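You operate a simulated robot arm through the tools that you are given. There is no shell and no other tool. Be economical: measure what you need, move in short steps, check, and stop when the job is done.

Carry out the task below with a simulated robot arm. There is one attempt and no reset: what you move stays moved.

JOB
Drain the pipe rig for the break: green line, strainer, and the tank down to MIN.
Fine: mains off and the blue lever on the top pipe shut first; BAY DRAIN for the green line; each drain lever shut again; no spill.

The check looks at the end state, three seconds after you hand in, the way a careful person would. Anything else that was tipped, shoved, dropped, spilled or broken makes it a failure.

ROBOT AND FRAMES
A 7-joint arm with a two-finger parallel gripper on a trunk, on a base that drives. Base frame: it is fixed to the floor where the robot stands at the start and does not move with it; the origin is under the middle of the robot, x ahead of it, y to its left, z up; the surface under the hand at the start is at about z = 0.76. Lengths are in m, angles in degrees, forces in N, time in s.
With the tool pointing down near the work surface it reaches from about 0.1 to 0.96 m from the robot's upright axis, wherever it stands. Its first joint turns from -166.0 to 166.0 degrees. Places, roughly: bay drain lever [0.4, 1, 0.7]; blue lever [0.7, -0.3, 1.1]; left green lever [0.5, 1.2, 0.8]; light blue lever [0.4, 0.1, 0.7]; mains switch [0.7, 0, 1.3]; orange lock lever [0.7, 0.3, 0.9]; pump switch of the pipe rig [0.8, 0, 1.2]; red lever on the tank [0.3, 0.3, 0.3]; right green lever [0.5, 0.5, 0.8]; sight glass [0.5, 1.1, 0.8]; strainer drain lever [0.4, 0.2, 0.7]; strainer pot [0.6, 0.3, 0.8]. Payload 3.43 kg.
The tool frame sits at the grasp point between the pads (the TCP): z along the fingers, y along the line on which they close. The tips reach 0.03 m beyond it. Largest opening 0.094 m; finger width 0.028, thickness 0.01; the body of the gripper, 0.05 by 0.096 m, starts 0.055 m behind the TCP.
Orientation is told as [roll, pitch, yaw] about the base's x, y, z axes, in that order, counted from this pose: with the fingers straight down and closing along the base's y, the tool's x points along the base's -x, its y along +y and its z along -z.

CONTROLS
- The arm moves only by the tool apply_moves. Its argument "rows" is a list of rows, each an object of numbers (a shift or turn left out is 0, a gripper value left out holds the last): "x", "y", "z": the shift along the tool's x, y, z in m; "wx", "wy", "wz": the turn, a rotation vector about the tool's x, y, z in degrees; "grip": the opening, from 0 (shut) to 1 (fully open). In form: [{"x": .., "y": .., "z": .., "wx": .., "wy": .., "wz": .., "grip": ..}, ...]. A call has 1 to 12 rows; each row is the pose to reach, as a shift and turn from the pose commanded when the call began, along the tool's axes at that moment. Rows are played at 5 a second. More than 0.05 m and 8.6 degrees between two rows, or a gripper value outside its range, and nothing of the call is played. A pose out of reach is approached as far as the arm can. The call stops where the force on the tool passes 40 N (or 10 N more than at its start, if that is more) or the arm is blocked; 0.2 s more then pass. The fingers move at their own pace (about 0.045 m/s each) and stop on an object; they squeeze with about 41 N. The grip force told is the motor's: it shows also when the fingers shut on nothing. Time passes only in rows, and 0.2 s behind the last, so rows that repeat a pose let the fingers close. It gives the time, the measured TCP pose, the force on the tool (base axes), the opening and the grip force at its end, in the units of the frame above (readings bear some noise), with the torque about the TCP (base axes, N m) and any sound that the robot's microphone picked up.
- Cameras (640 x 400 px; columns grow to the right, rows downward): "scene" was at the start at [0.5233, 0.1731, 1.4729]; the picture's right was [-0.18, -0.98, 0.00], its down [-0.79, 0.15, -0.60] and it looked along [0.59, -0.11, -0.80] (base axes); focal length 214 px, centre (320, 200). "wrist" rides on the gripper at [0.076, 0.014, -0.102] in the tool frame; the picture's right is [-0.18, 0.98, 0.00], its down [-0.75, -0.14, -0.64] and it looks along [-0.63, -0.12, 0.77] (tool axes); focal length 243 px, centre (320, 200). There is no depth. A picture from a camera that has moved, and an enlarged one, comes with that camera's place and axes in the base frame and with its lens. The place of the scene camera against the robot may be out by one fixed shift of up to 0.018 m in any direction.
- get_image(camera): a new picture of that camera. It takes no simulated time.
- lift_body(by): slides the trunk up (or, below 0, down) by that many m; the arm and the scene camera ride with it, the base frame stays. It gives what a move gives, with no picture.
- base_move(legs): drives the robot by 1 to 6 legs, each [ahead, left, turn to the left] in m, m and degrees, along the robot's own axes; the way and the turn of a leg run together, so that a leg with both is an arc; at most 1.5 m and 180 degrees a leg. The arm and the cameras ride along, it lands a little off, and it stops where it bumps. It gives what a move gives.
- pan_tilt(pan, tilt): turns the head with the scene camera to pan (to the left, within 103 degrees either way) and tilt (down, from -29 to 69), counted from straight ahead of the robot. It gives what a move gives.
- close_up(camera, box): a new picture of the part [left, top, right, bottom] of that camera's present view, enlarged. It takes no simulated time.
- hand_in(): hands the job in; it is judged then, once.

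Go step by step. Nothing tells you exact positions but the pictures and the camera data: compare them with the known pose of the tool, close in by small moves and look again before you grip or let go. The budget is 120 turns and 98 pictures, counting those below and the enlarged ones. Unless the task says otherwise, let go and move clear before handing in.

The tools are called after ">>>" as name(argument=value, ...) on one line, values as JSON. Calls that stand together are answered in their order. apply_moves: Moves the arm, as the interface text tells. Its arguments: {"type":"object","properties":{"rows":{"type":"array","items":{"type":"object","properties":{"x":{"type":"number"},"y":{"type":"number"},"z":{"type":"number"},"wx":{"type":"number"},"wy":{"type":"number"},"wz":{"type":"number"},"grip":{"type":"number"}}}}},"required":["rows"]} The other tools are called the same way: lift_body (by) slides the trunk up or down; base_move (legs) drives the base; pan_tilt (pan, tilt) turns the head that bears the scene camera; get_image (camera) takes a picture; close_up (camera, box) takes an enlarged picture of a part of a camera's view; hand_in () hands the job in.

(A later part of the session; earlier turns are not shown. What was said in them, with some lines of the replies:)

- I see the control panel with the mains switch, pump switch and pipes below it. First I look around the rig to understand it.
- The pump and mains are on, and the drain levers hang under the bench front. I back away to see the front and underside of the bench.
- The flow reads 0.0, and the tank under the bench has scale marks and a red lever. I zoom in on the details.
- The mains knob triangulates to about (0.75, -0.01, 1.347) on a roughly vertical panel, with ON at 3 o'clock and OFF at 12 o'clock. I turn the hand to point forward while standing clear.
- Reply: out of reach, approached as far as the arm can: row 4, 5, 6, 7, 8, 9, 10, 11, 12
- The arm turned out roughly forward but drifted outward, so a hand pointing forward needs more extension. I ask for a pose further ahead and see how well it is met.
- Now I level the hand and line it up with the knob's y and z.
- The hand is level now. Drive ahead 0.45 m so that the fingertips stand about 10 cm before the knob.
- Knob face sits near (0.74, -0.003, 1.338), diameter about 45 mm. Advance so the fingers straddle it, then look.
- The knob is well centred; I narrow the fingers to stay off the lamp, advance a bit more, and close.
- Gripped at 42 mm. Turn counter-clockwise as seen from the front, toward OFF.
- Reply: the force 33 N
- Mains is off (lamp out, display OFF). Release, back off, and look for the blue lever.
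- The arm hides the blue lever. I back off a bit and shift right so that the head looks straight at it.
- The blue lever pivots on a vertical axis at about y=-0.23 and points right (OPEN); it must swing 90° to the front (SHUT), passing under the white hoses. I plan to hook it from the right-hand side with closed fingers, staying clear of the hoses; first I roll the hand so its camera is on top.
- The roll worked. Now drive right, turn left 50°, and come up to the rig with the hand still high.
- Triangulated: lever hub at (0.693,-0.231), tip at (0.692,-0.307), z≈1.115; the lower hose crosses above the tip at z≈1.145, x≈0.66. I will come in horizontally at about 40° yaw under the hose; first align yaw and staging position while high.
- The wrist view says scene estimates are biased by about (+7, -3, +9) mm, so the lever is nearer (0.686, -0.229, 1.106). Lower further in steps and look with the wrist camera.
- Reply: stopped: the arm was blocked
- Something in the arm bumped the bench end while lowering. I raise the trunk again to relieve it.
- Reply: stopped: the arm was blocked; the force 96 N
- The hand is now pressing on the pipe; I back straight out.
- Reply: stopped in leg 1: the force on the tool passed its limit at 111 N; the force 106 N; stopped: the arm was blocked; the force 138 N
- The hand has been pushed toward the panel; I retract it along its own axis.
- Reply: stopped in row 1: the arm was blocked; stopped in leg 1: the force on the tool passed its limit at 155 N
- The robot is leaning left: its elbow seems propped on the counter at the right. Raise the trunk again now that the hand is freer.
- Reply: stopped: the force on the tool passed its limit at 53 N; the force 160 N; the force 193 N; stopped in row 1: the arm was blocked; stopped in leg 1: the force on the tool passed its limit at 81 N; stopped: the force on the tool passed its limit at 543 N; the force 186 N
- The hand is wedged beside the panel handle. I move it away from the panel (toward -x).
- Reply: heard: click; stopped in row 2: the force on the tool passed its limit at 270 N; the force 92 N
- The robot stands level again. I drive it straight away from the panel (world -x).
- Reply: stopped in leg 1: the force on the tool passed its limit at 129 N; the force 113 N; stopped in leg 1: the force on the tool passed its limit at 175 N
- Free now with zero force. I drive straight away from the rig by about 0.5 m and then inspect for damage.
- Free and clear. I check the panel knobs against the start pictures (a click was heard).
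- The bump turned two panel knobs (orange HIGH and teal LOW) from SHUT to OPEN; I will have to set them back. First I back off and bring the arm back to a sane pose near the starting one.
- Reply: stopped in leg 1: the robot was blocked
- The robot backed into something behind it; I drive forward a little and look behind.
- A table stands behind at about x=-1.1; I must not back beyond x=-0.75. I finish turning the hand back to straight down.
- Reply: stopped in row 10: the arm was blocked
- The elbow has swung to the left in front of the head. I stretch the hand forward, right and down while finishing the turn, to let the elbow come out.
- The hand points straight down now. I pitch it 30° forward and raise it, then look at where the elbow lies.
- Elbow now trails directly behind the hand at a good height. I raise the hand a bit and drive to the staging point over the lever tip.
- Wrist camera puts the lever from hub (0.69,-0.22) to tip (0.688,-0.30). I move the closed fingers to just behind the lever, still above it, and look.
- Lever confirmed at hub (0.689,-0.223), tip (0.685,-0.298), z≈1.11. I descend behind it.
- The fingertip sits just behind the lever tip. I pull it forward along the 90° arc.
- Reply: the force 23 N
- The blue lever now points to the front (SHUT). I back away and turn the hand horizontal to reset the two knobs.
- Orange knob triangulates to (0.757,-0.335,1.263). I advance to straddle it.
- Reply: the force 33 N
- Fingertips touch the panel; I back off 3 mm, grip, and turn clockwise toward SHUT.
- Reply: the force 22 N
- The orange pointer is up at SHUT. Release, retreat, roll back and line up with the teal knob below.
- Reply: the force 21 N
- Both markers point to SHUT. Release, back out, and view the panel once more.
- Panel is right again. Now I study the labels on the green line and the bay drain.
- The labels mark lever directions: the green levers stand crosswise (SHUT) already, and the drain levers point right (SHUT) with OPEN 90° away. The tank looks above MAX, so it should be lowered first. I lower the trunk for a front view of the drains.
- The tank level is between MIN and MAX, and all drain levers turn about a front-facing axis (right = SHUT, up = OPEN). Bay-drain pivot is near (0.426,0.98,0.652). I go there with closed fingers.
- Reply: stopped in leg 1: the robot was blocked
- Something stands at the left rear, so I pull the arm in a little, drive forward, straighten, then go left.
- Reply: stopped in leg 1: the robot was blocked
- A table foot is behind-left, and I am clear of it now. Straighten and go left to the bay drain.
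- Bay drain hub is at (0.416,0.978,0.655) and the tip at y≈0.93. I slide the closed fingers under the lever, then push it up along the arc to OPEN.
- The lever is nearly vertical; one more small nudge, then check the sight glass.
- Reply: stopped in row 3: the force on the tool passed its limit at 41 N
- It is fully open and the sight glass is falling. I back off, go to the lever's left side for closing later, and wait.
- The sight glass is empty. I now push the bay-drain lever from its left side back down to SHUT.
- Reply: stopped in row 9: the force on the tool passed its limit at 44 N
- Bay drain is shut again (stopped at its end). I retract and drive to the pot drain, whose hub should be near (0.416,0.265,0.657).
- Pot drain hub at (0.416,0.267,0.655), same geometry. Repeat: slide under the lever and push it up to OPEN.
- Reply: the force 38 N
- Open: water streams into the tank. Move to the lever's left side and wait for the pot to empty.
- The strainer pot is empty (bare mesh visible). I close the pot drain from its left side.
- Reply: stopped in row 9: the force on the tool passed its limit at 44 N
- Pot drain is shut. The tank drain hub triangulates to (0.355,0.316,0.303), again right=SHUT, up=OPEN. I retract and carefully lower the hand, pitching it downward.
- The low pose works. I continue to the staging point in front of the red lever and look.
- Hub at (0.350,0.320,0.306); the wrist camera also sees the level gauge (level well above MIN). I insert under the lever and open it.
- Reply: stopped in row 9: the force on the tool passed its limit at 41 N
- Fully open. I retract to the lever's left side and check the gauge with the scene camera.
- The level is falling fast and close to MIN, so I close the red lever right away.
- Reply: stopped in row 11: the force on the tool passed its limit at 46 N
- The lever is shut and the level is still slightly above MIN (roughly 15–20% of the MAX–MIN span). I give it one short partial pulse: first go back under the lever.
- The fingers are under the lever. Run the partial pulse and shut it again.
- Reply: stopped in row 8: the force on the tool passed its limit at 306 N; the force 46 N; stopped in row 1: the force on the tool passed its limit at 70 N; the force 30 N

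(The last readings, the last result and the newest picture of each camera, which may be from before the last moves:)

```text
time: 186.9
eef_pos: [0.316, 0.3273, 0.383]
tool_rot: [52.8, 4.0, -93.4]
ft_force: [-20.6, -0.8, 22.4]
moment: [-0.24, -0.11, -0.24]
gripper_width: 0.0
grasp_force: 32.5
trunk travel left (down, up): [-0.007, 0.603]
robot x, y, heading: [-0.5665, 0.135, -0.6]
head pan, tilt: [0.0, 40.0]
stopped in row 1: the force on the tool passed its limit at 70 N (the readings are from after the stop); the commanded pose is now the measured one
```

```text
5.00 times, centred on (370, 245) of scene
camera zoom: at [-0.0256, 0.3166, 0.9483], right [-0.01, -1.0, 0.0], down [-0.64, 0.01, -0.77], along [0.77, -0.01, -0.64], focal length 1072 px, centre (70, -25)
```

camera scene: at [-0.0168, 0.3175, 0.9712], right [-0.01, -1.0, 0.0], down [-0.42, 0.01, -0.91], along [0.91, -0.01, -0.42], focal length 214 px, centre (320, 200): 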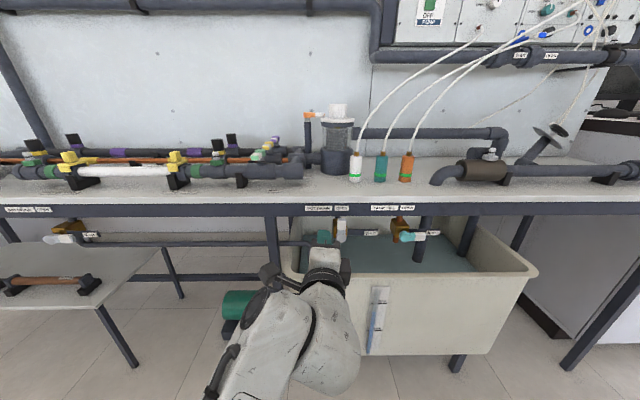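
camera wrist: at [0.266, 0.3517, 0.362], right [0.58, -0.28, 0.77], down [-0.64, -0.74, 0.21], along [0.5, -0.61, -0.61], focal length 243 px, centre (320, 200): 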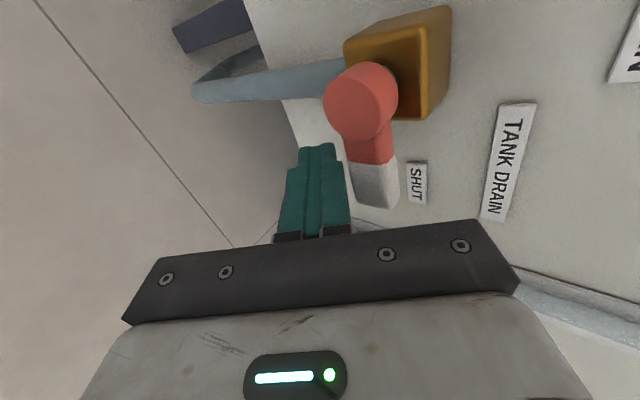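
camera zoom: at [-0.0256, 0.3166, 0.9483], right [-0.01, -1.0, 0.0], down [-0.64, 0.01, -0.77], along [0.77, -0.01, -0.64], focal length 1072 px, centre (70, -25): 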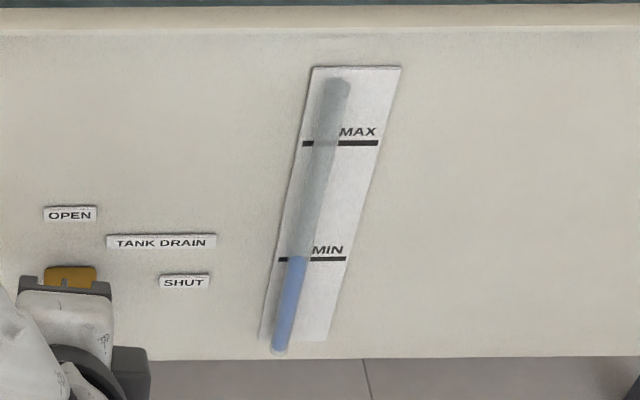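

The level has just reached MIN but the lever is still open; I go to its left side and shut it at once.

>>> apply_moves(rows=[{"z": -0.03}, {"x": 0.037, "z": -0.025}, {"x": 0.036, "y": -0.007, "z": 0.003}, {"x": 0.0357, "y": -0.0144, "z": 0.031}, {"x": 0.0132, "y": -0.0106, "z": 0.0298}, {"x": -0.0088, "y": -0.004, "z": 0.0264}, {"x": -0.021, "y": -0.006, "z": 0.029}, {"x": -0.0333, "y": -0.0083, "z": 0.0316}, {"x": -0.0435, "y": -0.0144, "z": 0.0371}, {"x": -0.0503, "y": -0.0217, "z": 0.0432}, {"x": -0.051, "y": -0.028, "z": 0.0481}, {"x": -0.0515, "y": -0.033, "z": 0.052}])

>>> close_up(camera="scene", box=[320, 205, 420, 285])

```text
time: 189.2
eef_pos: [0.3386, 0.284, 0.3407]
tool_rot: [53.6, 4.3, -92.9]
ft_force: [0.7, 0.3, 10.7]
moment: [-0.1, -0.14, 0.04]
gripper_width: 0.0
grasp_force: 32.4
trunk travel left (down, up): [-0.007, 0.603]
robot x, y, heading: [-0.5632, 0.1389, -0.7]
head pan, tilt: [0.0, 40.0]
stopped in row 11: the force on the tool passed its limit at 48 N (the readings are from after the stop); the commanded pose is now the measured one
```

```text
5.00 times, centred on (370, 245) of scene
camera zoom: at [-0.025, 0.3173, 0.9479], right [-0.01, -1.0, 0.0], down [-0.64, 0.01, -0.77], along [0.77, -0.01, -0.64], focal length 1072 px, centre (70, -25)
```

zoom: 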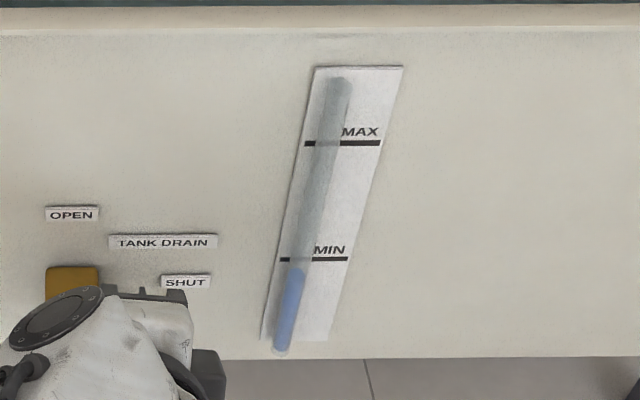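

The level now stands at the MIN line allowing for the tube's parallax, and the lever is back at its SHUT stop. I move the hand clear and take a last look.

>>> apply_moves(rows=[{"y": 0.005, "z": -0.004}, {"y": 0.005, "z": -0.045}, {"y": 0.01, "z": -0.09}, {"y": 0.02, "z": -0.13}, {"y": 0.02, "z": -0.13}])

>>> get_image(camera="wrist")

>>> get_image(camera="scene")

```text
time: 190.3
eef_pos: [0.2458, 0.2837, 0.4309]
tool_rot: [53.3, 4.2, -92.9]
ft_force: [0.4, 0.6, -0.6]
moment: [0.02, -0.01, 0.0]
gripper_width: 0.0
grasp_force: 33.4
trunk travel left (down, up): [-0.007, 0.603]
robot x, y, heading: [-0.5629, 0.1348, -0.4]
head pan, tilt: [0.0, 40.0]
```

```text
1 pictures are left
camera wrist: at [0.1761, 0.3558, 0.5105], right [0.57, -0.27, 0.77], down [-0.64, -0.74, 0.21], along [0.51, -0.62, -0.6], focal length 243 px, centre (320, 200)
```

wrist: 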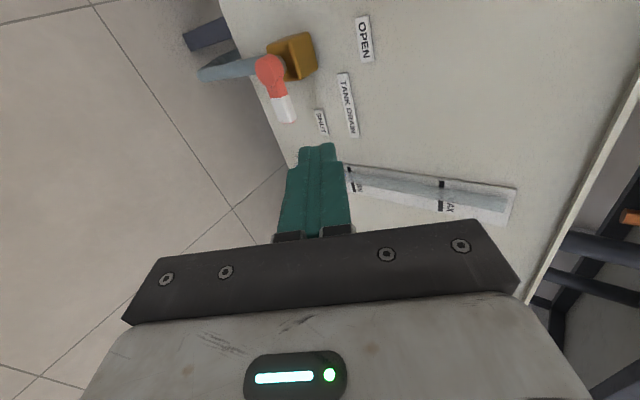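

```text
0 pictures are left
camera scene: at [-0.0248, 0.3173, 0.9479], right [-0.01, -1.0, 0.0], down [-0.64, 0.01, -0.77], along [0.77, -0.01, -0.64], focal length 214 px, centre (320, 200)
```

scene: 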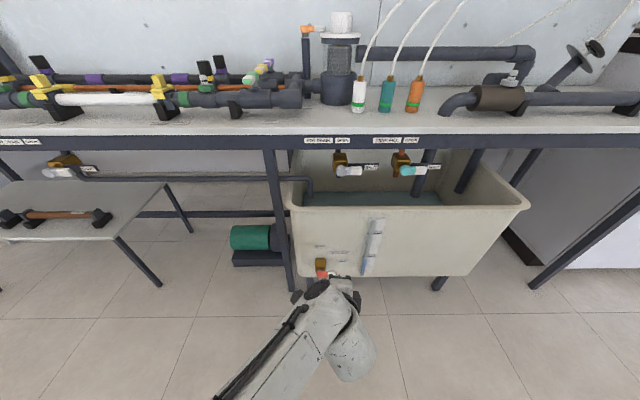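

The red lever points to SHUT, the bay and pot drain levers point right (SHUT), the level is at MIN and no water is on the floor. The hand is clear, so I hand in.

>>> hand_in()

```text
The job is handed in.
```

The green line and strainer pot are drained and the tank is down to about MIN. Mains is off, the blue lever is shut, all three drain levers are shut again, and I saw no spill.

- **Collision at the panel:** while I was going for the blue lever, the arm jammed, apparently on the counter to the right. The robot tilted and its hand hit the instrument panel hard, with a peak reading over 500 N.
- **Knobs moved:** that turned the orange HIGH and teal LOW knobs to OPEN. I set both back to SHUT, and the panel looked right in the pictures afterwards. I could not check for hidden damage.
- **Bumps behind the robot:** it backed into something behind it and was blocked again going left. These were probably the table and one of its feet. I saw nothing tipped when I looked after the first bump.
- **Tank level:** I drained it in a full opening and one short extra one, and the lever took an unplanned hard knock of about 300 N during the second. The level reads slightly below the MIN line on the gauge from the camera's angle, so it could be a touch under.
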